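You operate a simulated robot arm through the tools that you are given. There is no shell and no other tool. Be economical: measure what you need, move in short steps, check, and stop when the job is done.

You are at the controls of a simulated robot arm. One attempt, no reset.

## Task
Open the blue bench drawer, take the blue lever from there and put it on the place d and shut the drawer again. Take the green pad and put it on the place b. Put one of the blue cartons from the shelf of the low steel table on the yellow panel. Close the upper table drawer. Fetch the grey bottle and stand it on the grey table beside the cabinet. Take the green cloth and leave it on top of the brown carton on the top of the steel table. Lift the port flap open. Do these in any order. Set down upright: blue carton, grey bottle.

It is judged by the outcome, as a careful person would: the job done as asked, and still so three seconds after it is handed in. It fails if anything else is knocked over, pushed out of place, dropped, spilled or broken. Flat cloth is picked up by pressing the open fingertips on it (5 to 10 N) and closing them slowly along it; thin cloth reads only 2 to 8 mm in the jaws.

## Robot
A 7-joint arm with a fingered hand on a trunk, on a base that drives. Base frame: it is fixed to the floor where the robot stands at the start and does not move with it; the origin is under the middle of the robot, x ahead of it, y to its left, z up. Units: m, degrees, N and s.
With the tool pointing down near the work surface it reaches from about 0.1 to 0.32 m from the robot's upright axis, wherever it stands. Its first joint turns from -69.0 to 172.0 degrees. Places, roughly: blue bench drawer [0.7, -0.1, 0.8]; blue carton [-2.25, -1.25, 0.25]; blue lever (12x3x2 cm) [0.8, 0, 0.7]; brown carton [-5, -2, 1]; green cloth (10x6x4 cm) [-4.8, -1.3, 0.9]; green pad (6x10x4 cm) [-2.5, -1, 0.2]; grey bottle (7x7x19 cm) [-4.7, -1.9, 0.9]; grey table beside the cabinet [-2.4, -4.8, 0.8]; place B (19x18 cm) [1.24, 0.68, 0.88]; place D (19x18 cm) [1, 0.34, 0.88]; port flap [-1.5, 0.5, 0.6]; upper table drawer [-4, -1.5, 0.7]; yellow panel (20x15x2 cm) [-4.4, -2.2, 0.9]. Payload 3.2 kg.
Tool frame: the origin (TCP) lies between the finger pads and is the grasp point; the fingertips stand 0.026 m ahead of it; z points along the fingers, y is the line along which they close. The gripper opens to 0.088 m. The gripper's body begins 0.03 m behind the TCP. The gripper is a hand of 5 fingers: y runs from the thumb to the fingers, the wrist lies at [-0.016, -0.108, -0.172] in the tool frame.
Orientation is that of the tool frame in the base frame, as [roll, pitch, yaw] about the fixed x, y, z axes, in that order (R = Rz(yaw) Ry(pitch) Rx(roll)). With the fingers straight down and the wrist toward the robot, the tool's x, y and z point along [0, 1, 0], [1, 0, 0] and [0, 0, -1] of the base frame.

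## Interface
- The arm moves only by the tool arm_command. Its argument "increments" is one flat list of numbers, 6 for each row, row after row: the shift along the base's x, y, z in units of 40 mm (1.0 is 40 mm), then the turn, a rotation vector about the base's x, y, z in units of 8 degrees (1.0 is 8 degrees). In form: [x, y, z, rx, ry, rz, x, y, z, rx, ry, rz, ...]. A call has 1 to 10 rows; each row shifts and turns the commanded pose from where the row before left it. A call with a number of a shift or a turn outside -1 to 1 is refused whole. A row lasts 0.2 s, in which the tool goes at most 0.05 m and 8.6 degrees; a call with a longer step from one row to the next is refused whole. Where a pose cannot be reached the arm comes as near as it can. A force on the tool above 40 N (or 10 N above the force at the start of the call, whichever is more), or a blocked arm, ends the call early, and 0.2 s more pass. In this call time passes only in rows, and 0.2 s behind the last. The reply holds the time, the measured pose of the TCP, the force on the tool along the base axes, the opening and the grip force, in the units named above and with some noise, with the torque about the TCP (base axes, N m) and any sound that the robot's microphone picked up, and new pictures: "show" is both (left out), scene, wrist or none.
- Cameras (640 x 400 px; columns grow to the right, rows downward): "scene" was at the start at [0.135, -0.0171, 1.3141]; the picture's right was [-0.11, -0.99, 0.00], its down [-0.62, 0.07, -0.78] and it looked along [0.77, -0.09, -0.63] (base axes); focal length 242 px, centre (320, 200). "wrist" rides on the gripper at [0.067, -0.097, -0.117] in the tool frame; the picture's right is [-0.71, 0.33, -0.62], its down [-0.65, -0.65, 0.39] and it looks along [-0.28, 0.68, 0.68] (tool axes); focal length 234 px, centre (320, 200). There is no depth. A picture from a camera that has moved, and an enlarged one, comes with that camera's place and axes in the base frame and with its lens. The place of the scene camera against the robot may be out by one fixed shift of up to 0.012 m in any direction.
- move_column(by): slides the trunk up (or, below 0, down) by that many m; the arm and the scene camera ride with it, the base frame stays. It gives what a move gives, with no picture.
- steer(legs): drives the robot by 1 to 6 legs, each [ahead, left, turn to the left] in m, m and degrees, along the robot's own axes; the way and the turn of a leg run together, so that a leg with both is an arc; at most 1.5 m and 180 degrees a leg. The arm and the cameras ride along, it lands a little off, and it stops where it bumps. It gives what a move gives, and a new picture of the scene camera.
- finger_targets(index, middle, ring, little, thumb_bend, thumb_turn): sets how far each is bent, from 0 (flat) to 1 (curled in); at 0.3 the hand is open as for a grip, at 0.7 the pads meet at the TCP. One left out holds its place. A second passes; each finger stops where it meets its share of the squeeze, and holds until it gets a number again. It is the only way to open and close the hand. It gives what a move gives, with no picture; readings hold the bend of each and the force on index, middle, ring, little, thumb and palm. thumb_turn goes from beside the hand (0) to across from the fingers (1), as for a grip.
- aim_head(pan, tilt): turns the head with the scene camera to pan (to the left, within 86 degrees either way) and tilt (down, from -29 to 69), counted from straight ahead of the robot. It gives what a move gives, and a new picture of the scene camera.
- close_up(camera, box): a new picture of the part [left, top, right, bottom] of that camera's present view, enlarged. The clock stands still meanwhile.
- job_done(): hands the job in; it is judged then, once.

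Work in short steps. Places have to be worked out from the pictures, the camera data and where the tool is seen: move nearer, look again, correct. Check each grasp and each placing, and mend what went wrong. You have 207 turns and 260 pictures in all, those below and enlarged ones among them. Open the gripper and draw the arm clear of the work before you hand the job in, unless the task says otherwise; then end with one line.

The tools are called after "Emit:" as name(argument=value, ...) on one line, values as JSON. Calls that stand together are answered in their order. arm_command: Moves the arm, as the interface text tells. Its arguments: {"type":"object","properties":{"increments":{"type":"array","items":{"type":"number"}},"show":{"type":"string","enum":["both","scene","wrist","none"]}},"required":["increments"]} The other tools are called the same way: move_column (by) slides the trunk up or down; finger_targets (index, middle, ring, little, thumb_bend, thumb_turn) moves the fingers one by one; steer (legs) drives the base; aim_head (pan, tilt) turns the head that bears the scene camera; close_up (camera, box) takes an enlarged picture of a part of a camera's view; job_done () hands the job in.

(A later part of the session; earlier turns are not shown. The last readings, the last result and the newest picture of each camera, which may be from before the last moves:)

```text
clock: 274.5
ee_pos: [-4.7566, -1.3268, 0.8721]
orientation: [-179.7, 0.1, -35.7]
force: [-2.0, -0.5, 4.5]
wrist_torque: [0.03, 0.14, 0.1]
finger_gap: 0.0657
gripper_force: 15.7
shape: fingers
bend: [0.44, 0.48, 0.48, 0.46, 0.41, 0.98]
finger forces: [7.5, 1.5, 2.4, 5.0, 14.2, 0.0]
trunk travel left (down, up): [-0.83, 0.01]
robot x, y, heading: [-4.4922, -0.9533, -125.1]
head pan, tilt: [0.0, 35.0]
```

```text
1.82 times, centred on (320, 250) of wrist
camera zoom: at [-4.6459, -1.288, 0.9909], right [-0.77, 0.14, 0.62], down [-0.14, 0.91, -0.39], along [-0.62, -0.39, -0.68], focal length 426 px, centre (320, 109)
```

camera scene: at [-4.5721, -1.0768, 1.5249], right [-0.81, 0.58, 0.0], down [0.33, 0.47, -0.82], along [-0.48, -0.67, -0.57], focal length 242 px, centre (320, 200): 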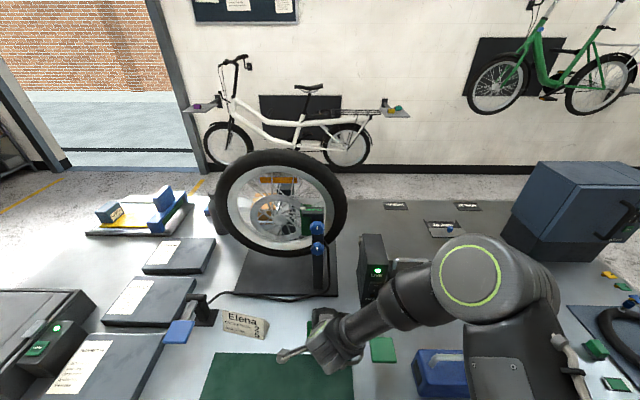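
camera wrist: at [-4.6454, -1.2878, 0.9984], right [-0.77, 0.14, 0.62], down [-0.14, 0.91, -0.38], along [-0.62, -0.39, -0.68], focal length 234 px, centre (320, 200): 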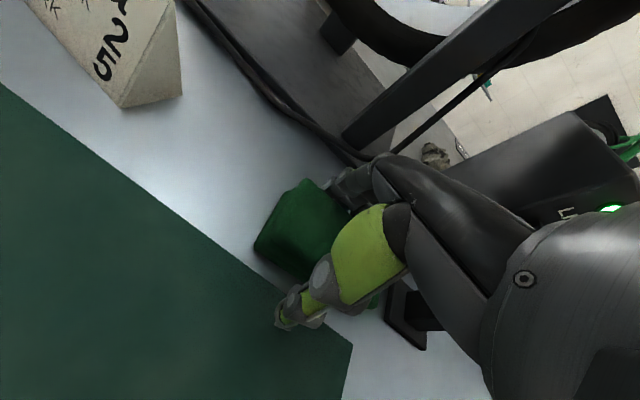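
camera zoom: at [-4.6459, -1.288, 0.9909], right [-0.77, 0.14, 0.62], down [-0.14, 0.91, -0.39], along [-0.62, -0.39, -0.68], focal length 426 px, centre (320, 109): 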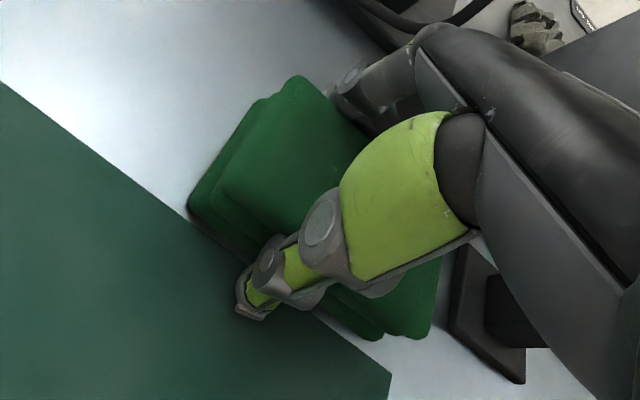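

Good centred grip (gap 6.6 cm, 15 N). Squeeze slightly more and lift.

Emit:
finger_targets(index=0.55, middle=0.58, ring=0.58, little=0.55, thumb_bend=0.55)

Emit:
arm_command(increments=[0, 0, 0.4, 0, 0, 0, 0, 0, 0.8, 0, 0, 0, 0, 0, 0.8, 0, 0, 0, 0, 0, 0.8, 0, 0, 0, 0, 0, 0.8, 0, 0, 0], show="both")

```text
clock: 275.5
ee_pos: [-4.7562, -1.3275, 0.872]
orientation: [-179.7, 0.1, -35.8]
force: [-2.4, -2.9, 4.8]
wrist_torque: [-0.02, 0.23, 0.13]
finger_gap: 0.0658
gripper_force: 23.5
shape: fingers
bend: [0.47, 0.51, 0.52, 0.5, 0.4, 0.97]
finger forces: [10.1, 4.3, 4.1, 6.7, 21.6, 0.0]
trunk travel left (down, up): [-0.83, 0.01]
robot x, y, heading: [-4.4925, -0.9565, -125.5]
head pan, tilt: [0.0, 35.0]
```

```text
clock: 276.7
ee_pos: [-4.7523, -1.3265, 1.0137]
orientation: [-179.6, 0.0, -35.7]
force: [-0.2, -0.3, -0.5]
wrist_torque: [0.0, -0.03, 0.0]
finger_gap: 0.066
gripper_force: 21.5
shape: fingers
bend: [0.47, 0.52, 0.52, 0.51, 0.4, 0.96]
finger forces: [9.6, 3.8, 3.6, 4.5, 21.8, 0.0]
trunk travel left (down, up): [-0.83, 0.01]
robot x, y, heading: [-4.4898, -0.9543, -125.5]
head pan, tilt: [0.0, 35.0]
camera scene: at [-4.5722, -1.0752, 1.5249], right [-0.81, 0.58, 0.0], down [0.33, 0.47, -0.82], along [-0.48, -0.67, -0.57], focal length 242 px, centre (320, 200)
camera wrist: at [-4.6409, -1.2865, 1.1336], right [-0.77, 0.14, 0.62], down [-0.14, 0.91, -0.38], along [-0.62, -0.39, -0.68], focal length 234 px, centre (320, 200)
```

scene: 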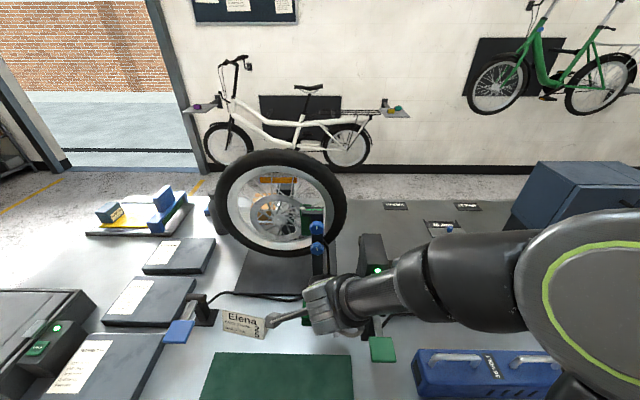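
wrist: 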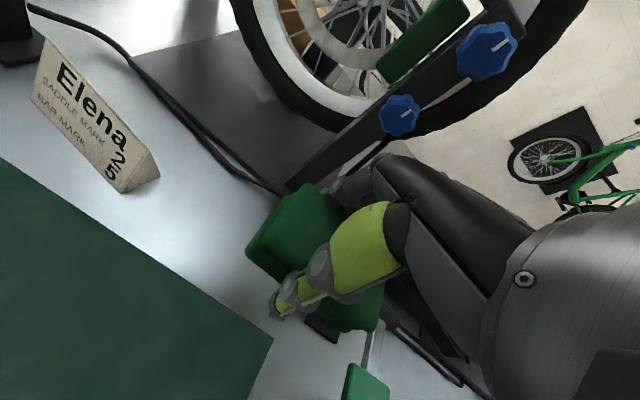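

Cloth is held. Raise it, back away, and drive around the table's near end to its left side, where the brown carton and bottle stand.

Emit:
arm_command(increments=[0, 0, 0.9, 0, 0, 0, 0, 0, 0.9, 0, 0, 0, 0, 0, 0.6, 0, 0, 0], show="none")

Emit:
steer(legs=[[-0.36, 0, 0], [0, 1.5, 0], [1.1, 0.1, 0], [1.05, 0, 0]])

```text
clock: 277.5
ee_pos: [-4.756, -1.3297, 1.113]
orientation: [-179.7, 0.1, -35.8]
force: [0.6, -0.5, -1.9]
wrist_torque: [0.01, 0.0, 0.02]
finger_gap: 0.0656
gripper_force: 21.3
shape: fingers
bend: [0.47, 0.52, 0.52, 0.51, 0.4, 0.96]
finger forces: [9.6, 3.7, 3.4, 4.4, 21.6, 0.1]
trunk travel left (down, up): [-0.83, 0.01]
robot x, y, heading: [-4.4924, -0.9582, -125.4]
head pan, tilt: [0.0, 35.0]
```

```text
clock: 297.3
ee_pos: [-4.5893, -3.7105, 1.1121]
orientation: [-179.8, 0.1, -36.9]
force: [0.4, 0.1, -0.2]
wrist_torque: [0.0, 0.01, -0.02]
finger_gap: 0.0659
gripper_force: 21.3
shape: fingers
bend: [0.47, 0.52, 0.52, 0.52, 0.4, 0.96]
finger forces: [9.7, 3.7, 3.5, 4.4, 21.5, 0.0]
trunk travel left (down, up): [-0.83, 0.01]
robot x, y, heading: [-4.3185, -3.3424, -126.6]
head pan, tilt: [0.0, 35.0]
camera scene: at [-4.4008, -3.4619, 1.5249], right [-0.8, 0.6, 0.0], down [0.34, 0.46, -0.82], along [-0.49, -0.66, -0.57], focal length 242 px, centre (320, 200)
```

scene: 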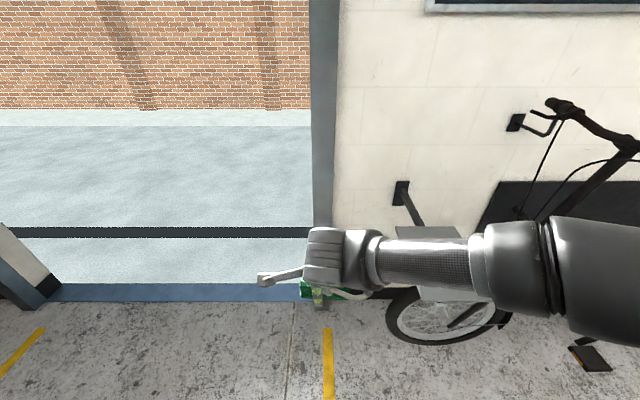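

Now turn around to face the table's left side and look.

Emit:
steer(legs=[[0, 0, 179]])

Emit:
steer(legs=[[0, 1.15, 0]])

```text
clock: 305.0
ee_pos: [-4.0288, -2.9903, 1.1121]
orientation: [-179.8, 0.1, 140.2]
force: [0.7, 0.3, -0.4]
wrist_torque: [-0.01, 0.02, -0.01]
finger_gap: 0.0647
gripper_force: 20.0
shape: fingers
bend: [0.48, 0.52, 0.52, 0.52, 0.4, 0.96]
finger forces: [9.4, 3.5, 3.2, 4.1, 20.6, 0.0]
trunk travel left (down, up): [-0.83, 0.01]
robot x, y, heading: [-4.3196, -3.3413, 50.6]
head pan, tilt: [0.0, 35.0]
camera scene: at [-4.2306, -3.2444, 1.5249], right [0.77, -0.64, 0.0], down [-0.36, -0.44, -0.82], along [0.52, 0.63, -0.57], focal length 242 px, centre (320, 200)
```

scene: 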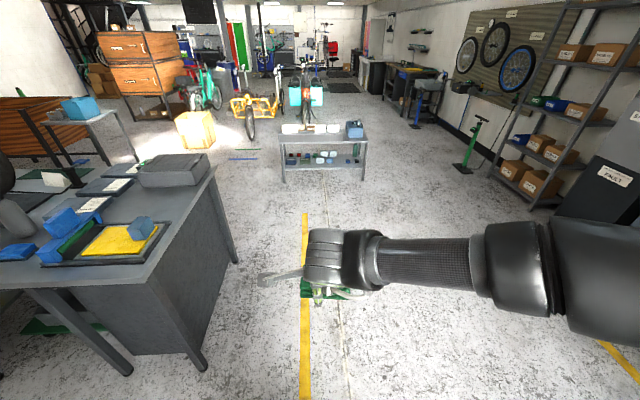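

```text
clock: 310.8
ee_pos: [-4.89, -2.2612, 1.1128]
orientation: [-179.8, 0.1, 138.7]
force: [-0.2, -0.3, -0.5]
wrist_torque: [0.05, -0.01, 0.01]
finger_gap: 0.0648
gripper_force: 20.2
shape: fingers
bend: [0.48, 0.52, 0.52, 0.52, 0.4, 0.96]
finger forces: [9.5, 3.7, 3.2, 4.1, 20.5, 0.2]
trunk travel left (down, up): [-0.83, 0.01]
robot x, y, heading: [-5.1875, -2.6077, 48.8]
head pan, tilt: [0.0, 35.0]
camera scene: at [-5.0984, -2.5109, 1.5249], right [0.76, -0.66, 0.0], down [-0.38, -0.43, -0.82], along [0.54, 0.62, -0.57], focal length 242 px, centre (320, 200)
```

scene: 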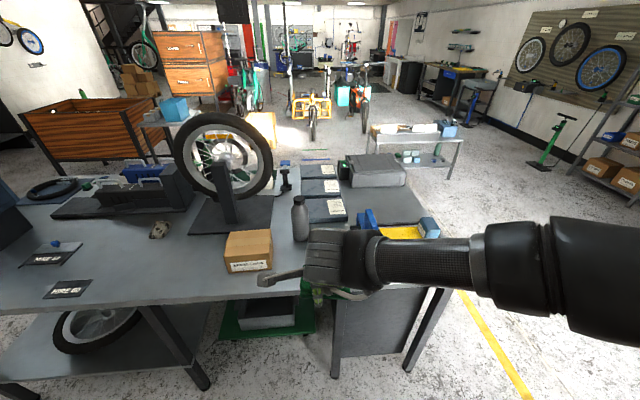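

Emit:
close_up(camera="scene", box=[190, 170, 350, 300])

Emit:
arm_command(increments=[0, 0, 0, 0, 0, 0], show="wrist")

```text
3.08 times, centred on (270, 235) of scene
camera zoom: at [-5.0984, -2.5109, 1.5249], right [0.76, -0.66, 0.0], down [-0.38, -0.43, -0.82], along [0.54, 0.62, -0.57], focal length 745 px, centre (474, 92)
```

zoom: 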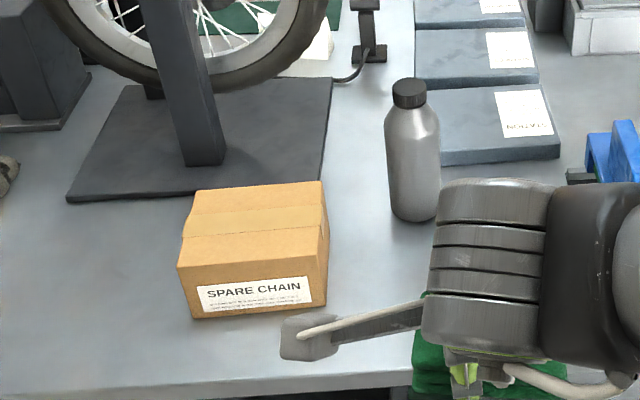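

```text
clock: 311.2
ee_pos: [-4.8914, -2.2623, 1.1127]
orientation: [-179.8, 0.0, 138.7]
force: [-0.1, 0.7, -1.5]
wrist_torque: [-0.01, 0.01, 0.04]
finger_gap: 0.0649
gripper_force: 20.3
shape: fingers
bend: [0.48, 0.52, 0.52, 0.52, 0.4, 0.96]
finger forces: [9.3, 3.6, 3.2, 4.1, 20.5, 0.0]
trunk travel left (down, up): [-0.83, 0.01]
robot x, y, heading: [-5.19, -2.6046, 48.9]
head pan, tilt: [0.0, 35.0]
camera wrist: at [-5.0045, -2.2906, 1.232], right [0.75, -0.21, 0.62], down [0.06, -0.92, -0.39], along [0.66, 0.32, -0.68], focal length 234 px, centre (320, 200)
```

wrist: 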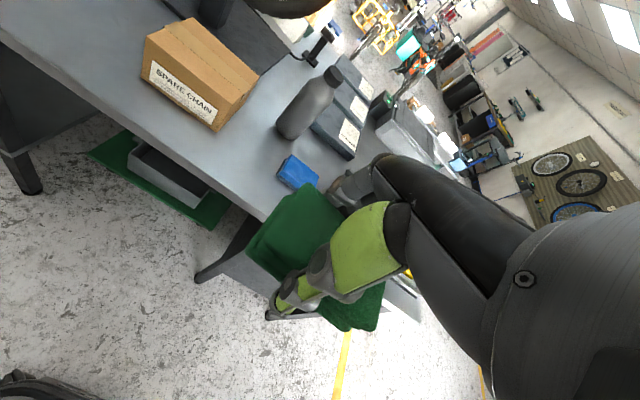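

Carton top ≈(-4.89,-1.89,0.925). I drive ahead 0.275 and left 0.24 to bring the cloth above it.

Emit:
steer(legs=[[0, 0.24, 0], [0.275, 0, 0]])

Emit:
arm_command(increments=[0, 0, -0.7, 0, 0, 0, 0, 0, -0.7, 0, 0, 0], show="both")

```text
clock: 314.5
ee_pos: [-4.8882, -1.8976, 1.1122]
orientation: [-179.8, 0.1, 138.4]
force: [-0.3, -0.7, -0.4]
wrist_torque: [0.01, 0.01, 0.02]
finger_gap: 0.0648
gripper_force: 20.2
shape: fingers
bend: [0.48, 0.52, 0.52, 0.52, 0.4, 0.96]
finger forces: [9.4, 3.7, 3.1, 4.0, 20.6, 0.0]
trunk travel left (down, up): [-0.83, 0.01]
robot x, y, heading: [-5.1905, -2.2422, 48.6]
head pan, tilt: [0.0, 35.0]
camera scene: at [-5.0972, -2.1461, 1.5249], right [0.75, -0.66, 0.0], down [-0.38, -0.43, -0.82], along [0.54, 0.62, -0.57], focal length 242 px, centre (320, 200)
```

scene: 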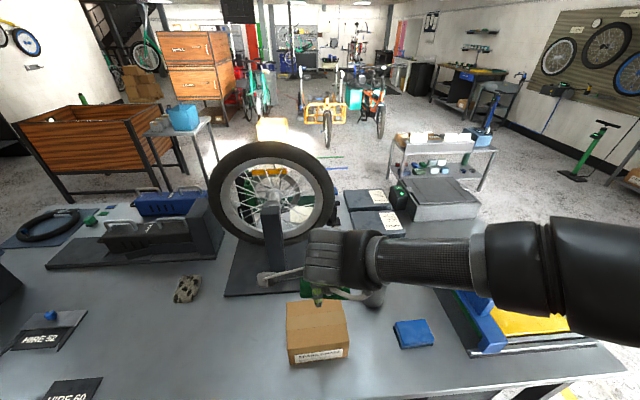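

```text
clock: 315.1
ee_pos: [-4.8896, -1.8972, 1.0564]
orientation: [-179.7, 0.0, 138.6]
force: [-0.5, -0.4, -0.8]
wrist_torque: [0.02, -0.02, 0.04]
finger_gap: 0.0649
gripper_force: 19.6
shape: fingers
bend: [0.48, 0.52, 0.52, 0.52, 0.4, 0.96]
finger forces: [9.5, 3.7, 3.2, 3.9, 20.6, 0.0]
trunk travel left (down, up): [-0.83, 0.01]
robot x, y, heading: [-5.1889, -2.2439, 48.9]
head pan, tilt: [0.0, 35.0]
camera scene: at [-5.0962, -2.1446, 1.5248], right [0.75, -0.66, 0.0], down [-0.38, -0.43, -0.82], along [0.54, 0.62, -0.57], focal length 242 px, centre (320, 200)
camera wrist: at [-5.003, -1.9256, 1.1763], right [0.75, -0.22, 0.62], down [0.05, -0.92, -0.38], along [0.66, 0.32, -0.68], focal length 234 px, centre (320, 200)
```

scene: 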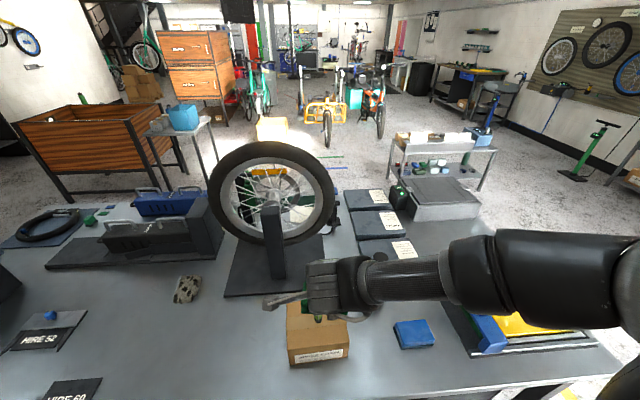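
wrist: 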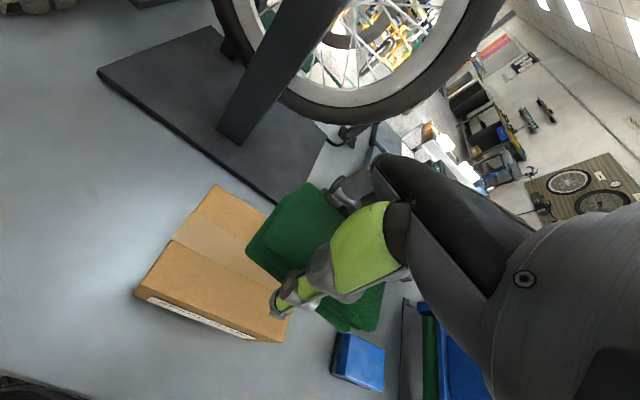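

Carton top center is (-4.888,-1.888) – right under the cloth. Lower to ~0.965.

Emit:
arm_command(increments=[0, 0.2, -0.7, 0, 0, 0, 0, 0, -0.7, 0, 0, 0, 0, 0, -0.5, 0, 0, 0, 0, 0, -0.3, 0, 0, 0], show="wrist")

```text
clock: 316.1
ee_pos: [-4.8892, -1.8913, 0.9699]
orientation: [-179.7, 0.1, 138.5]
force: [0.7, 0.8, -0.7]
wrist_torque: [-0.01, 0.03, 0.01]
finger_gap: 0.0648
gripper_force: 19.8
shape: fingers
bend: [0.48, 0.52, 0.52, 0.52, 0.4, 0.96]
finger forces: [9.4, 3.6, 3.2, 3.8, 20.4, 0.1]
trunk travel left (down, up): [-0.83, 0.01]
robot x, y, heading: [-5.186, -2.2382, 49.0]
head pan, tilt: [0.0, 35.0]
camera wrist: at [-5.0032, -1.9194, 1.0889], right [0.75, -0.22, 0.62], down [0.05, -0.92, -0.39], along [0.66, 0.32, -0.68], focal length 234 px, centre (320, 200)
```

wrist: 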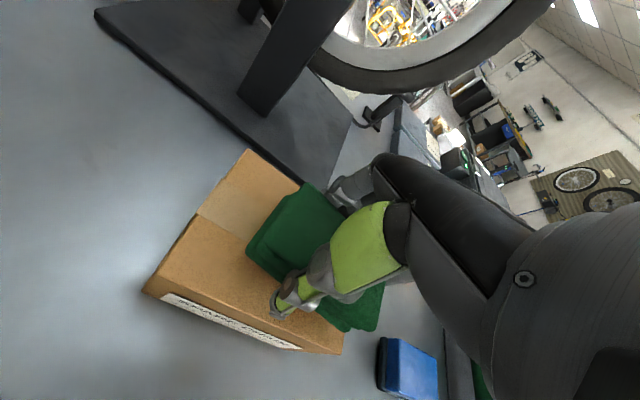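

Centered. Lower in fine steps until touch.

Emit:
arm_command(increments=[0, 0, -0.12, 0, 0, 0, 0, 0, -0.12, 0, 0, 0, 0, 0, -0.08, 0, 0, 0], show="none")

```text
clock: 316.9
ee_pos: [-4.8889, -1.8908, 0.9564]
orientation: [-179.9, 0.1, 138.5]
force: [0.5, 0.6, 4.6]
wrist_torque: [-0.05, -0.18, -0.03]
finger_gap: 0.0648
gripper_force: 21.2
shape: fingers
bend: [0.48, 0.52, 0.53, 0.52, 0.4, 0.96]
finger forces: [9.3, 3.9, 3.5, 4.7, 21.0, 0.1]
trunk travel left (down, up): [-0.83, 0.01]
robot x, y, heading: [-5.1861, -2.2417, 48.9]
head pan, tilt: [0.0, 35.0]
```

Touching (5 N). Release slowly and rise.

Emit:
finger_targets(index=0.3, middle=0.3, ring=0.3, little=0.3, thumb_bend=0.3)

Emit:
arm_command(increments=[0, 0, 0.4, 0, 0, 0, 0, 0, 0.8, 0, 0, 0, 0, 0, 0.9, 0, 0, 0, 0, 0, 0.9, 0, 0, 0, 0, 0, 0.9, 0, 0, 0], show="both")

```text
clock: 317.9
ee_pos: [-4.8888, -1.8913, 0.9563]
orientation: [-179.8, 0.1, 138.7]
force: [-0.3, -0.5, 0.5]
wrist_torque: [-0.02, -0.02, -0.02]
finger_gap: 0.0874
gripper_force: 0.0
shape: fingers
bend: [0.3, 0.3, 0.3, 0.3, 0.3, 1.0]
finger forces: [0.0, 0.0, 0.0, 0.1, 0.0, 0.1]
trunk travel left (down, up): [-0.83, 0.01]
robot x, y, heading: [-5.1905, -2.2416, 48.9]
head pan, tilt: [0.0, 35.0]
```

```text
clock: 319.1
ee_pos: [-4.8866, -1.8907, 1.1125]
orientation: [-179.6, 0.1, 138.5]
force: [0.0, -0.7, 0.7]
wrist_torque: [0.03, 0.01, -0.01]
finger_gap: 0.0875
gripper_force: 0.1
shape: fingers
bend: [0.3, 0.3, 0.3, 0.3, 0.3, 1.0]
finger forces: [0.0, 0.1, 0.0, 0.0, 0.0, 0.1]
trunk travel left (down, up): [-0.83, 0.01]
robot x, y, heading: [-5.1869, -2.241, 49.0]
head pan, tilt: [0.0, 35.0]
camera scene: at [-5.0968, -2.1465, 1.5249], right [0.75, -0.66, 0.0], down [-0.38, -0.43, -0.82], along [0.54, 0.62, -0.57], focal length 242 px, centre (320, 200)
camera wrist: at [-5.0007, -1.919, 1.232], right [0.75, -0.22, 0.62], down [0.05, -0.92, -0.38], along [0.66, 0.32, -0.68], focal length 234 px, centre (320, 200)
```

scene: 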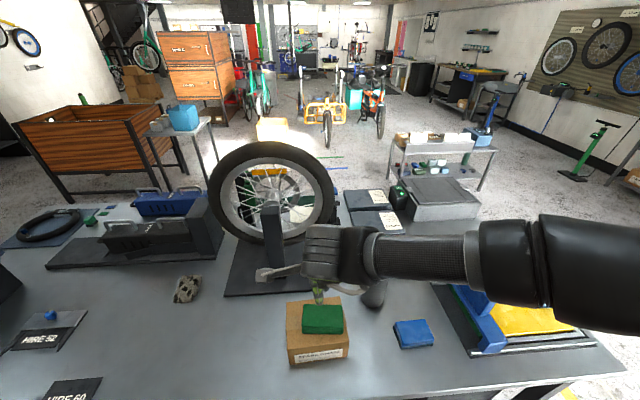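
wrist: 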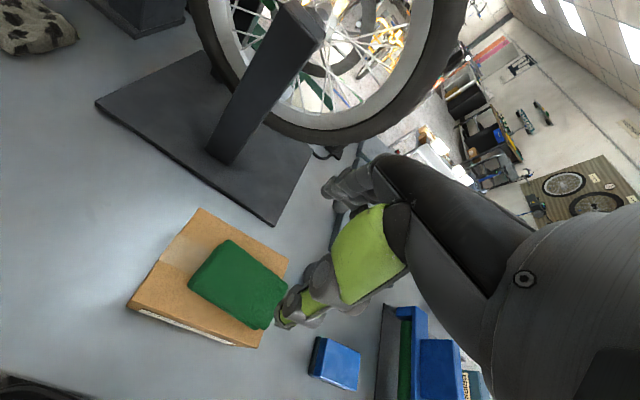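

The cloth lies on the brown carton. Next the grey bottle, axis ≈(-4.68,-1.905), top ≈1.03. I move right 0.165 first and look.

Emit:
steer(legs=[[0, -0.165, 0]])

Emit:
arm_command(increments=[0, 0, 0, 0, 0, 0], show="wrist")

```text
clock: 320.5
ee_pos: [-4.7637, -1.9974, 1.1114]
orientation: [-179.8, 0.2, 138.6]
force: [-0.6, 0.3, 0.2]
wrist_torque: [-0.04, 0.01, -0.02]
finger_gap: 0.0874
gripper_force: 0.1
shape: fingers
bend: [0.3, 0.3, 0.3, 0.3, 0.3, 1.0]
finger forces: [0.1, 0.0, 0.1, 0.0, 0.0, 0.0]
trunk travel left (down, up): [-0.83, 0.01]
robot x, y, heading: [-5.0616, -2.3498, 48.9]
head pan, tilt: [0.0, 35.0]
camera scene: at [-4.9739, -2.2531, 1.5249], right [0.75, -0.66, 0.0], down [-0.38, -0.43, -0.82], along [0.54, 0.62, -0.57], focal length 242 px, centre (320, 200)
```

scene: 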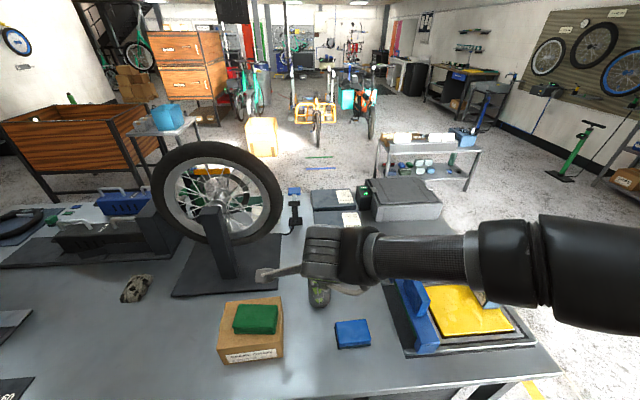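

```text
clock: 320.9
ee_pos: [-4.7636, -1.997, 1.1119]
orientation: [-179.8, 0.2, 138.6]
force: [0.2, 0.2, 0.0]
wrist_torque: [0.03, -0.05, 0.02]
finger_gap: 0.0874
gripper_force: 0.0
shape: fingers
bend: [0.3, 0.3, 0.3, 0.3, 0.3, 1.0]
finger forces: [0.1, 0.0, 0.0, 0.0, 0.0, 0.0]
trunk travel left (down, up): [-0.83, 0.01]
robot x, y, heading: [-5.0605, -2.3505, 49.0]
head pan, tilt: [0.0, 35.0]
camera wrist: at [-4.8783, -2.0252, 1.2314], right [0.75, -0.22, 0.62], down [0.05, -0.92, -0.38], along [0.66, 0.32, -0.68], focal length 234 px, centre (320, 200)
```

wrist: 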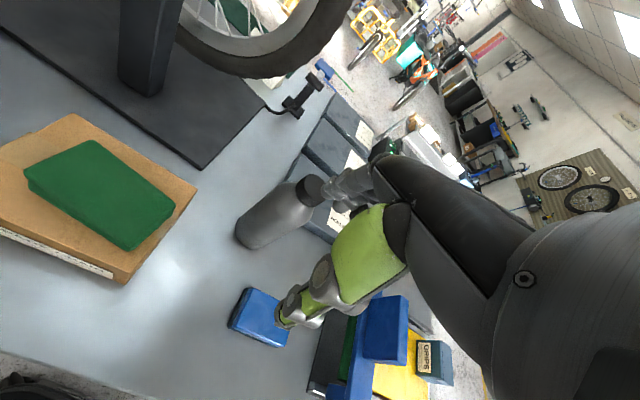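

Bottle axis ≈(-4.688,-1.917). Drive ahead 0.108 to be over it.

Emit:
steer(legs=[[0.108, -0.004, 0]])

Emit:
arm_command(increments=[0, 0, 0, 0, 0, 0], show="wrist")

```text
clock: 322.1
ee_pos: [-4.6888, -1.9162, 1.1116]
orientation: [-179.8, 0.1, 138.6]
force: [-0.6, 0.2, 0.1]
wrist_torque: [0.03, 0.02, 0.0]
finger_gap: 0.0873
gripper_force: 0.0
shape: fingers
bend: [0.3, 0.3, 0.3, 0.3, 0.3, 1.0]
finger forces: [0.0, 0.0, 0.0, 0.0, 0.0, 0.0]
trunk travel left (down, up): [-0.83, 0.01]
robot x, y, heading: [-4.9869, -2.2693, 48.9]
head pan, tilt: [0.0, 35.0]
camera scene: at [-4.8977, -2.1731, 1.525], right [0.75, -0.66, 0.0], down [-0.38, -0.43, -0.82], along [0.54, 0.62, -0.57], focal length 242 px, centre (320, 200)
```

scene: 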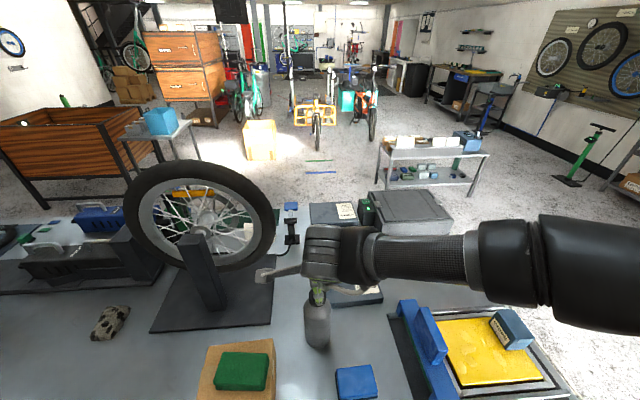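

```text
clock: 322.5
ee_pos: [-4.688, -1.918, 1.1117]
orientation: [-179.8, 0.0, 138.6]
force: [0.1, 0.0, -0.8]
wrist_torque: [0.01, -0.03, 0.01]
finger_gap: 0.0877
gripper_force: 0.1
shape: fingers
bend: [0.3, 0.3, 0.3, 0.3, 0.3, 1.0]
finger forces: [0.1, 0.1, 0.1, 0.0, 0.0, 0.1]
trunk travel left (down, up): [-0.83, 0.01]
robot x, y, heading: [-4.9857, -2.269, 48.8]
head pan, tilt: [0.0, 35.0]
camera wrist: at [-4.8022, -1.9456, 1.2319], right [0.75, -0.22, 0.62], down [0.05, -0.92, -0.39], along [0.66, 0.32, -0.68], focal length 234 px, centre (320, 200)
```

wrist: 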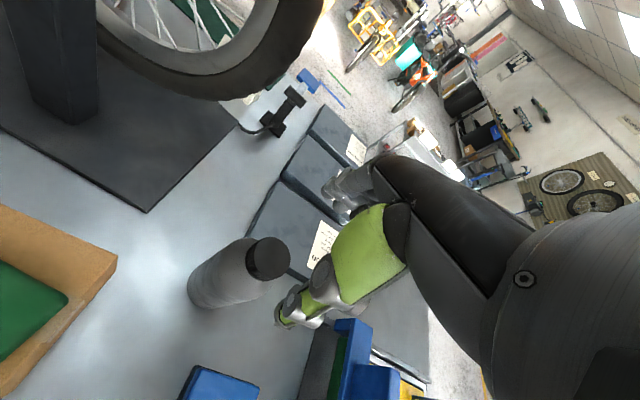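

Aligned. Lower to z≈1.005.

Emit:
arm_command(increments=[-0.04, 0.05, -0.7, 0, 0, 0, 0, 0, -0.7, 0, 0, 0, 0, 0, -0.6, 0, 0, 0, 0, 0, -0.4, 0, 0, 0, 0, 0, -0.2, 0, 0, 0], show="wrist")

```text
clock: 323.7
ee_pos: [-4.6879, -1.9116, 1.0101]
orientation: [-179.8, 0.1, 138.6]
force: [-0.6, 0.5, 0.5]
wrist_torque: [0.01, 0.0, 0.03]
finger_gap: 0.0875
gripper_force: 0.0
shape: fingers
bend: [0.3, 0.3, 0.3, 0.3, 0.3, 1.0]
finger forces: [0.0, 0.0, 0.1, 0.0, 0.0, 0.1]
trunk travel left (down, up): [-0.83, 0.01]
robot x, y, heading: [-4.9878, -2.2702, 48.7]
head pan, tilt: [0.0, 35.0]
camera wrist: at [-4.8019, -1.9407, 1.1284], right [0.75, -0.22, 0.62], down [0.05, -0.92, -0.39], along [0.66, 0.32, -0.68], focal length 234 px, centre (320, 200)
```

wrist: 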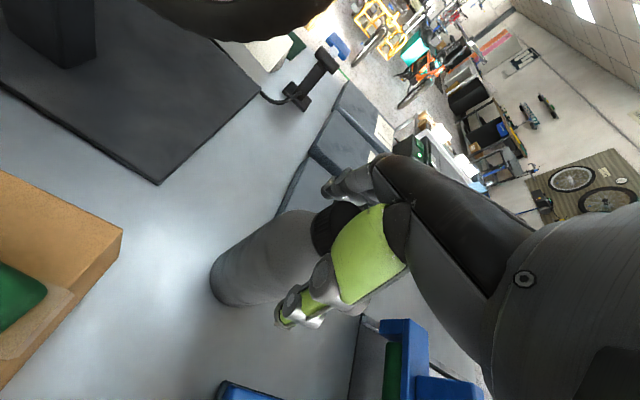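

Cap/neck is between the fingers. Lower 6 mm and close.

Emit:
arm_command(increments=[0, 0, -0.15, 0, 0, 0], show="none")

Emit:
finger_targets(index=0.72, middle=0.72, ring=0.72, little=0.72, thumb_bend=0.68)

Emit:
close_up(camera="wrist", box=[180, 140, 420, 340])

```text
clock: 324.1
ee_pos: [-4.6882, -1.9119, 1.0023]
orientation: [-179.7, 0.0, 138.7]
force: [-0.2, 0.2, -0.8]
wrist_torque: [0.04, -0.05, 0.0]
finger_gap: 0.0874
gripper_force: 0.2
shape: fingers
bend: [0.3, 0.3, 0.3, 0.3, 0.3, 1.0]
finger forces: [0.0, 0.1, 0.1, 0.0, 0.0, 0.1]
trunk travel left (down, up): [-0.83, 0.01]
robot x, y, heading: [-4.9888, -2.268, 48.8]
head pan, tilt: [0.0, 35.0]
```

```text
clock: 325.1
ee_pos: [-4.6874, -1.9106, 1.0032]
orientation: [-179.9, 0.1, 138.6]
force: [5.0, 3.6, 10.2]
wrist_torque: [0.33, -0.62, 0.05]
finger_gap: 0.0537
gripper_force: 26.2
shape: fingers
bend: [0.54, 0.53, 0.7, 0.72, 0.47, 0.98]
finger forces: [10.1, 9.2, 9.1, 0.1, 23.8, 0.1]
trunk travel left (down, up): [-0.83, 0.01]
robot x, y, heading: [-4.9859, -2.2687, 49.1]
head pan, tilt: [0.0, 35.0]
```

```text
2.00 times, centred on (300, 240) of wrist
camera zoom: at [-4.8015, -1.9404, 1.1232], right [0.75, -0.22, 0.62], down [0.06, -0.92, -0.39], along [0.66, 0.32, -0.68], focal length 468 px, centre (360, 120)
```

zoom: 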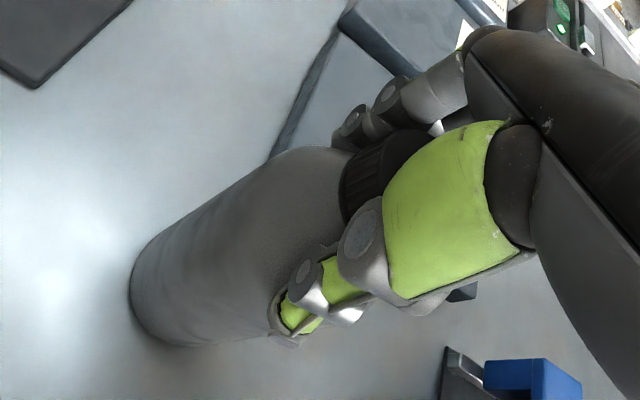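

The fingers sit on the tapering shoulder, which may slip. I open a bit, raise 2 cm and grip the cap's straight sides instead.

Emit:
finger_targets(index=0.42, middle=0.42, ring=0.42, little=0.42, thumb_bend=0.38)

Emit:
arm_command(increments=[0, 0, 0.25, 0, 0, 0, 0, 0, 0.25, 0, 0, 0], show="none")

Emit:
finger_targets(index=0.75, middle=0.75, ring=0.75, little=0.6, thumb_bend=0.7)

Emit:
close_up(camera="wrist", box=[180, 140, 420, 340])

```text
clock: 326.1
ee_pos: [-4.6882, -1.9128, 1.0024]
orientation: [-179.8, 0.0, 138.6]
force: [-0.4, -0.4, -0.4]
wrist_torque: [-0.03, 0.03, 0.02]
finger_gap: 0.0678
gripper_force: 0.4
shape: fingers
bend: [0.42, 0.42, 0.42, 0.42, 0.38, 1.0]
finger forces: [0.1, 0.1, 0.0, 0.0, 0.4, 0.0]
trunk travel left (down, up): [-0.83, 0.01]
robot x, y, heading: [-4.9878, -2.2699, 48.8]
head pan, tilt: [0.0, 35.0]
```

```text
clock: 326.7
ee_pos: [-4.6885, -1.9133, 1.0224]
orientation: [-179.8, 0.1, 138.6]
force: [-0.1, 0.7, -0.4]
wrist_torque: [0.0, 0.01, 0.0]
finger_gap: 0.0672
gripper_force: 0.1
shape: fingers
bend: [0.42, 0.42, 0.42, 0.42, 0.38, 1.0]
finger forces: [0.1, 0.0, 0.1, 0.0, 0.0, 0.0]
trunk travel left (down, up): [-0.83, 0.01]
robot x, y, heading: [-4.9879, -2.269, 48.9]
head pan, tilt: [0.0, 35.0]
```

```text
clock: 327.7
ee_pos: [-4.6886, -1.9123, 1.023]
orientation: [-179.8, 0.0, 138.5]
force: [0.5, 1.0, 1.7]
wrist_torque: [0.26, -0.25, 0.0]
finger_gap: 0.0372
gripper_force: 20.4
shape: fingers
bend: [0.58, 0.6, 0.75, 0.6, 0.54, 0.99]
finger forces: [9.9, 9.8, 0.0, 0.1, 21.3, 0.0]
trunk travel left (down, up): [-0.83, 0.01]
robot x, y, heading: [-4.9896, -2.2683, 48.8]
head pan, tilt: [0.0, 35.0]
```

```text
2.00 times, centred on (300, 240) of wrist
camera zoom: at [-4.8029, -1.9415, 1.1424], right [0.75, -0.22, 0.62], down [0.06, -0.92, -0.39], along [0.66, 0.32, -0.68], focal length 468 px, centre (360, 120)
```

zoom: 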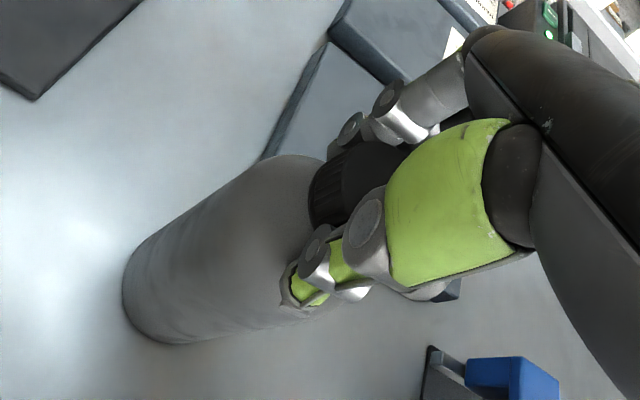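

Gripping the cap with thumb, index, middle (20 N). Lift slowly 3 cm and check.

Emit:
arm_command(increments=[0, 0, 0.15, 0, 0, 0, 0, 0, 0.25, 0, 0, 0, 0, 0, 0.35, 0, 0, 0], show="wrist")

```text
clock: 328.5
ee_pos: [-4.6891, -1.9121, 1.0515]
orientation: [-179.7, 0.1, 138.7]
force: [-0.1, 0.0, -6.3]
wrist_torque: [0.01, -0.03, -0.01]
finger_gap: 0.0357
gripper_force: 18.3
shape: fingers
bend: [0.58, 0.61, 0.75, 0.6, 0.55, 0.98]
finger forces: [10.6, 7.7, 0.1, 0.0, 18.4, 0.1]
trunk travel left (down, up): [-0.83, 0.01]
robot x, y, heading: [-4.9887, -2.2695, 48.7]
head pan, tilt: [0.0, 35.0]
camera wrist: at [-4.8036, -1.9415, 1.1711], right [0.75, -0.21, 0.62], down [0.05, -0.92, -0.38], along [0.66, 0.32, -0.68], focal length 234 px, centre (320, 200)
```

wrist: 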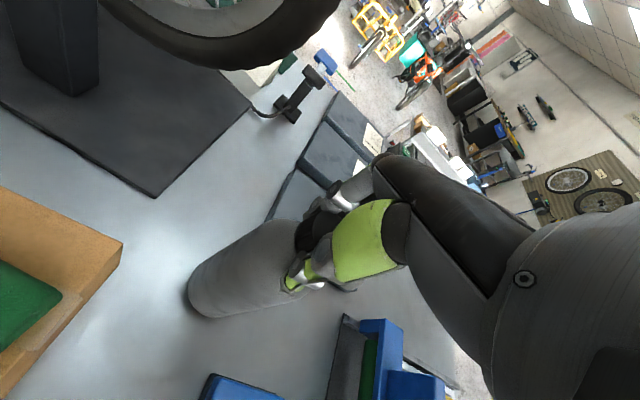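

Bottle lifted (6 N weight). Tighten the grip a bit.

Emit:
finger_targets(index=0.85, middle=0.85, thumb_bend=0.85)

Emit:
arm_command(increments=[0, 0, 0.4, 0, 0, 0, 0, 0, 0.5, 0, 0, 0, 0, 0, 0.5, 0, 0, 0], show="wrist")

```text
clock: 329.5
ee_pos: [-4.6892, -1.912, 1.0515]
orientation: [-179.7, 0.1, 138.6]
force: [0.1, -0.3, -6.8]
wrist_torque: [0.02, -0.08, -0.01]
finger_gap: 0.0328
gripper_force: 23.6
shape: fingers
bend: [0.54, 0.6, 0.75, 0.6, 0.56, 0.97]
finger forces: [13.3, 11.4, 0.0, 0.1, 23.2, 0.0]
trunk travel left (down, up): [-0.83, 0.01]
robot x, y, heading: [-4.9896, -2.2714, 48.8]
head pan, tilt: [0.0, 35.0]
```

```text
clock: 330.3
ee_pos: [-4.6879, -1.9143, 1.1076]
orientation: [-179.7, 0.0, 138.7]
force: [0.5, 0.1, -6.1]
wrist_torque: [-0.02, -0.14, 0.01]
finger_gap: 0.033
gripper_force: 24.0
shape: fingers
bend: [0.54, 0.6, 0.75, 0.6, 0.56, 0.97]
finger forces: [13.3, 11.8, 0.1, 0.1, 23.6, 0.0]
trunk travel left (down, up): [-0.83, 0.01]
robot x, y, heading: [-4.9882, -2.272, 48.9]
head pan, tilt: [0.0, 35.0]
camera wrist: at [-4.8022, -1.9427, 1.2265], right [0.75, -0.22, 0.62], down [0.06, -0.92, -0.38], along [0.66, 0.32, -0.68], focal length 234 px, centre (320, 200)
```

wrist: 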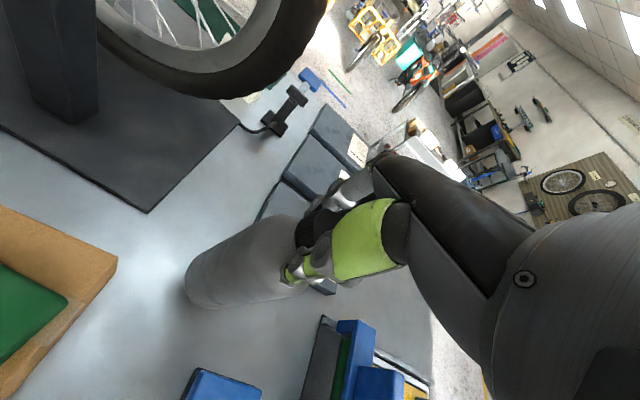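

Holding securely. Raise a little, back off, strafe to the table's end, and turn toward the grey table at (-2.4,-4.8).

Emit:
arm_command(increments=[0, 0, 0.5, 0, 0, 0, 0, 0, 0.4, 0, 0, 0], show="none")

Emit:
steer(legs=[[-0.35, 0, 0], [0, -1.05, 0], [0, 0, -86]])

Emit:
aim_head(pan=0, tilt=20)

```text
clock: 330.9
ee_pos: [-4.6896, -1.9144, 1.1425]
orientation: [-179.7, 0.3, 138.7]
force: [0.4, 0.5, -6.0]
wrist_torque: [0.03, -0.07, -0.01]
finger_gap: 0.0327
gripper_force: 24.7
shape: fingers
bend: [0.54, 0.6, 0.75, 0.6, 0.56, 0.97]
finger forces: [13.6, 11.8, 0.1, 0.0, 23.7, 0.0]
trunk travel left (down, up): [-0.83, 0.01]
robot x, y, heading: [-4.9883, -2.2673, 48.6]
head pan, tilt: [0.0, 35.0]
```

```text
clock: 342.0
ee_pos: [-4.0297, -3.5169, 1.1421]
orientation: [-179.8, 0.1, 52.3]
force: [0.5, -1.0, -5.8]
wrist_torque: [-0.04, 0.01, 0.03]
finger_gap: 0.0319
gripper_force: 23.7
shape: fingers
bend: [0.54, 0.6, 0.75, 0.6, 0.57, 0.97]
finger forces: [13.6, 11.3, 0.0, 0.0, 22.7, 0.0]
trunk travel left (down, up): [-0.83, 0.01]
robot x, y, heading: [-4.4051, -3.2423, -37.5]
head pan, tilt: [0.0, 35.0]
camera scene: at [-4.294, -3.3343, 1.5247], right [-0.61, -0.8, 0.0], down [-0.46, 0.35, -0.82], along [0.65, -0.5, -0.57], focal length 242 px, centre (320, 200)
```

scene: 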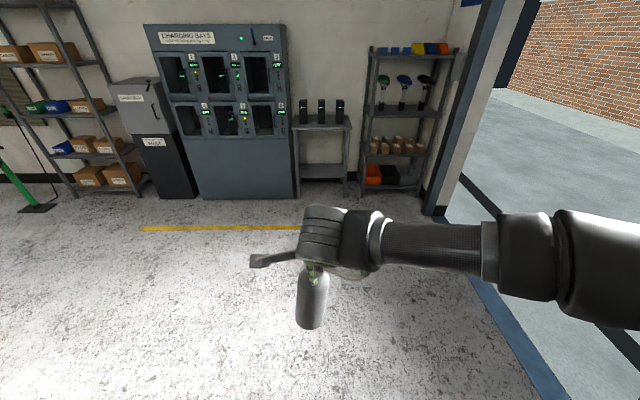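

```text
clock: 342.8
ee_pos: [-4.03, -3.5161, 1.1418]
orientation: [-179.8, 0.0, 52.4]
force: [-0.8, -0.4, -6.5]
wrist_torque: [-0.04, 0.0, -0.02]
finger_gap: 0.0319
gripper_force: 23.5
shape: fingers
bend: [0.54, 0.6, 0.75, 0.6, 0.57, 0.97]
finger forces: [13.6, 11.3, 0.0, 0.0, 22.8, 0.0]
trunk travel left (down, up): [-0.83, 0.01]
robot x, y, heading: [-4.4028, -3.2427, -37.0]
head pan, tilt: [0.0, 20.0]
camera scene: at [-4.29, -3.3374, 1.5485], right [-0.61, -0.8, 0.0], down [-0.27, 0.21, -0.94], along [0.75, -0.57, -0.34], focal length 242 px, centre (320, 200)
```

scene: 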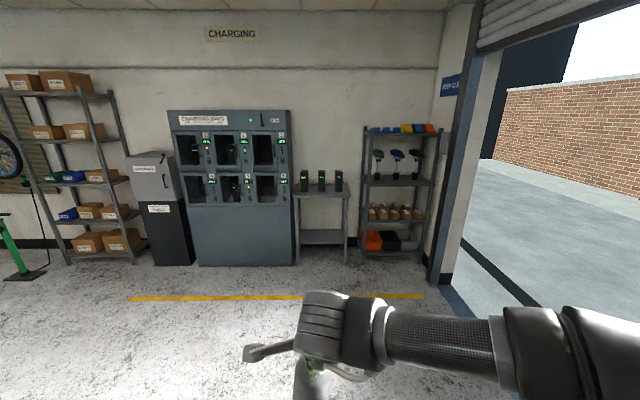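

The small grey table (with three batteries at the back) is straight ahead. Drive ahead 1.3 and look closer.

Emit:
steer(legs=[[1.3, -0.04, 0]])

Emit:
aim_head(pan=0, tilt=35)

Emit:
close_up(camera="scene", box=[220, 60, 440, 210])

```text
clock: 349.3
ee_pos: [-2.9944, -4.3133, 1.1421]
orientation: [-179.7, 0.1, 54.1]
force: [-1.3, 0.5, -5.4]
wrist_torque: [-0.05, -0.03, 0.01]
finger_gap: 0.032
gripper_force: 23.8
shape: fingers
bend: [0.54, 0.6, 0.75, 0.6, 0.57, 0.97]
finger forces: [13.6, 11.2, 0.1, 0.0, 22.8, 0.0]
trunk travel left (down, up): [-0.83, 0.01]
robot x, y, heading: [-3.381, -4.0506, -35.8]
head pan, tilt: [0.0, 20.0]
camera scene: at [-3.2604, -4.1413, 1.5486], right [-0.58, -0.81, 0.0], down [-0.28, 0.2, -0.94], along [0.76, -0.55, -0.34], focal length 242 px, centre (320, 200)
```

scene: 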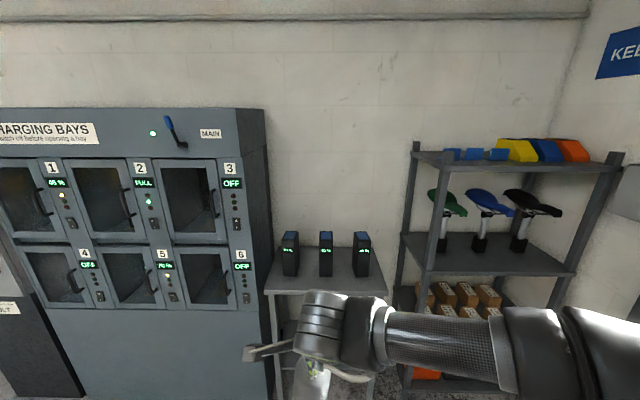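

```text
clock: 350.1
ee_pos: [-2.9958, -4.314, 1.1425]
orientation: [-179.7, 0.1, 54.0]
force: [0.4, 0.5, -5.4]
wrist_torque: [-0.11, -0.04, 0.0]
finger_gap: 0.032
gripper_force: 24.0
shape: fingers
bend: [0.54, 0.6, 0.75, 0.6, 0.57, 0.97]
finger forces: [13.5, 11.3, 0.1, 0.0, 23.0, 0.1]
trunk travel left (down, up): [-0.83, 0.01]
robot x, y, heading: [-3.3762, -4.0519, -35.6]
head pan, tilt: [0.0, 35.0]
camera scene: at [-3.2644, -4.1385, 1.5248], right [-0.58, -0.81, 0.0], down [-0.47, 0.33, -0.82], along [0.67, -0.48, -0.57], focal length 242 px, centre (320, 200)
```

scene: 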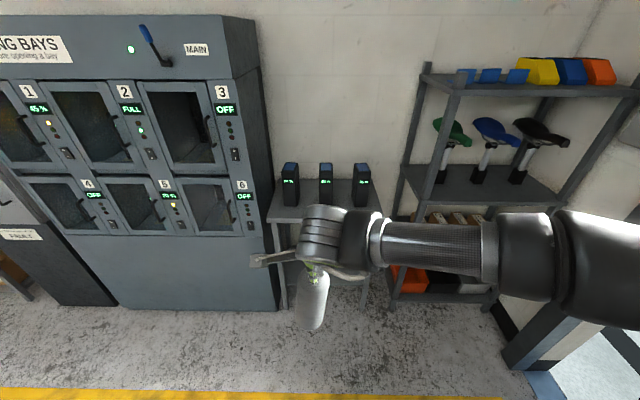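

```text
2.67 times, centred on (330, 135) of scene
camera zoom: at [-3.2644, -4.1385, 1.5248], right [-0.58, -0.81, 0.0], down [-0.47, 0.33, -0.82], along [0.67, -0.48, -0.57], focal length 646 px, centre (293, 373)
```

zoom: 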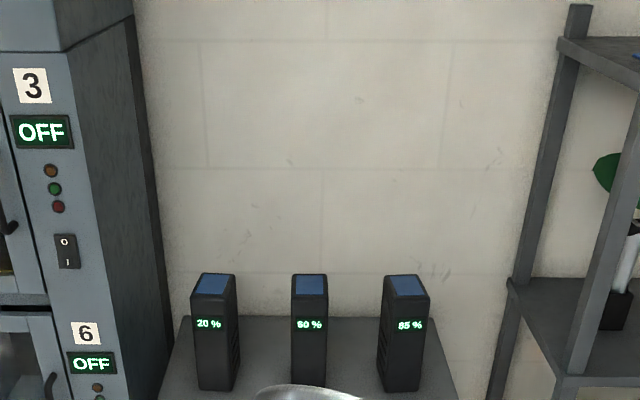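

Batteries (≈0.2 m tall) stand ~10 cm behind the table's front edge. I'll set the bottle near the front edge, in line with the gap between two batteries. Approach 0.45 and refine.

Emit:
steer(legs=[[0.45, 0.042, 0]])

Emit:
arm_command(increments=[0, 0, 0, 0, 0, 0], show="both")

```text
clock: 352.8
ee_pos: [-2.6042, -4.5372, 1.1404]
orientation: [-179.7, 0.1, 54.3]
force: [0.9, -0.3, -6.2]
wrist_torque: [-0.07, -0.02, 0.0]
finger_gap: 0.0321
gripper_force: 24.5
shape: fingers
bend: [0.54, 0.6, 0.75, 0.6, 0.57, 0.97]
finger forces: [13.8, 11.4, 0.0, 0.0, 23.1, 0.0]
trunk travel left (down, up): [-0.83, 0.01]
robot x, y, heading: [-2.9899, -4.2777, -35.5]
head pan, tilt: [0.0, 35.0]
camera scene: at [-2.8763, -4.3627, 1.5248], right [-0.58, -0.82, 0.0], down [-0.47, 0.33, -0.82], along [0.67, -0.47, -0.57], focal length 242 px, centre (320, 200)
```

scene: 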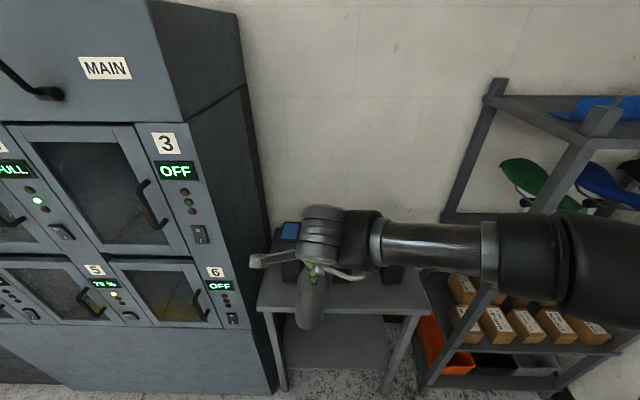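

```text
clock: 353.2
ee_pos: [-2.606, -4.5358, 1.1418]
orientation: [-179.6, 0.2, 54.4]
force: [-0.4, -0.4, -6.3]
wrist_torque: [-0.08, 0.04, -0.02]
finger_gap: 0.0319
gripper_force: 24.2
shape: fingers
bend: [0.54, 0.6, 0.75, 0.6, 0.57, 0.97]
finger forces: [13.7, 11.4, 0.0, 0.0, 23.2, 0.0]
trunk travel left (down, up): [-0.83, 0.01]
robot x, y, heading: [-2.9893, -4.275, -35.1]
head pan, tilt: [0.0, 35.0]
camera scene: at [-2.8765, -4.3626, 1.5248], right [-0.58, -0.82, 0.0], down [-0.47, 0.33, -0.82], along [0.67, -0.47, -0.57], focal length 242 px, centre (320, 200)
camera wrist: at [-2.6455, -4.4255, 1.2611], right [-0.14, -0.77, 0.62], down [-0.91, -0.15, -0.38], along [0.39, -0.62, -0.68], focal length 234 px, centre (320, 200)
```

scene: 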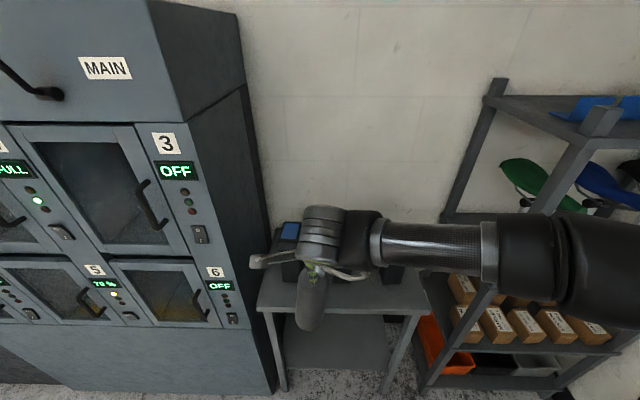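
wrist: 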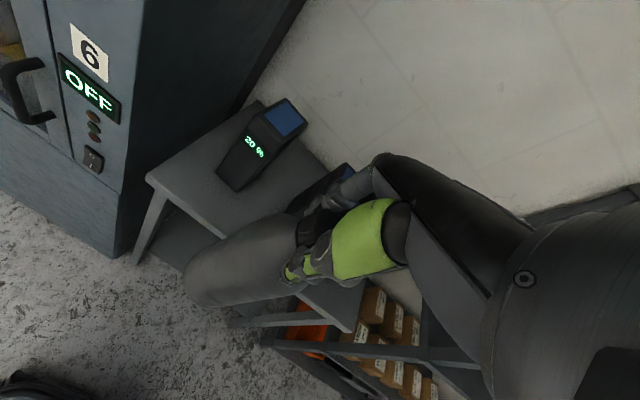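

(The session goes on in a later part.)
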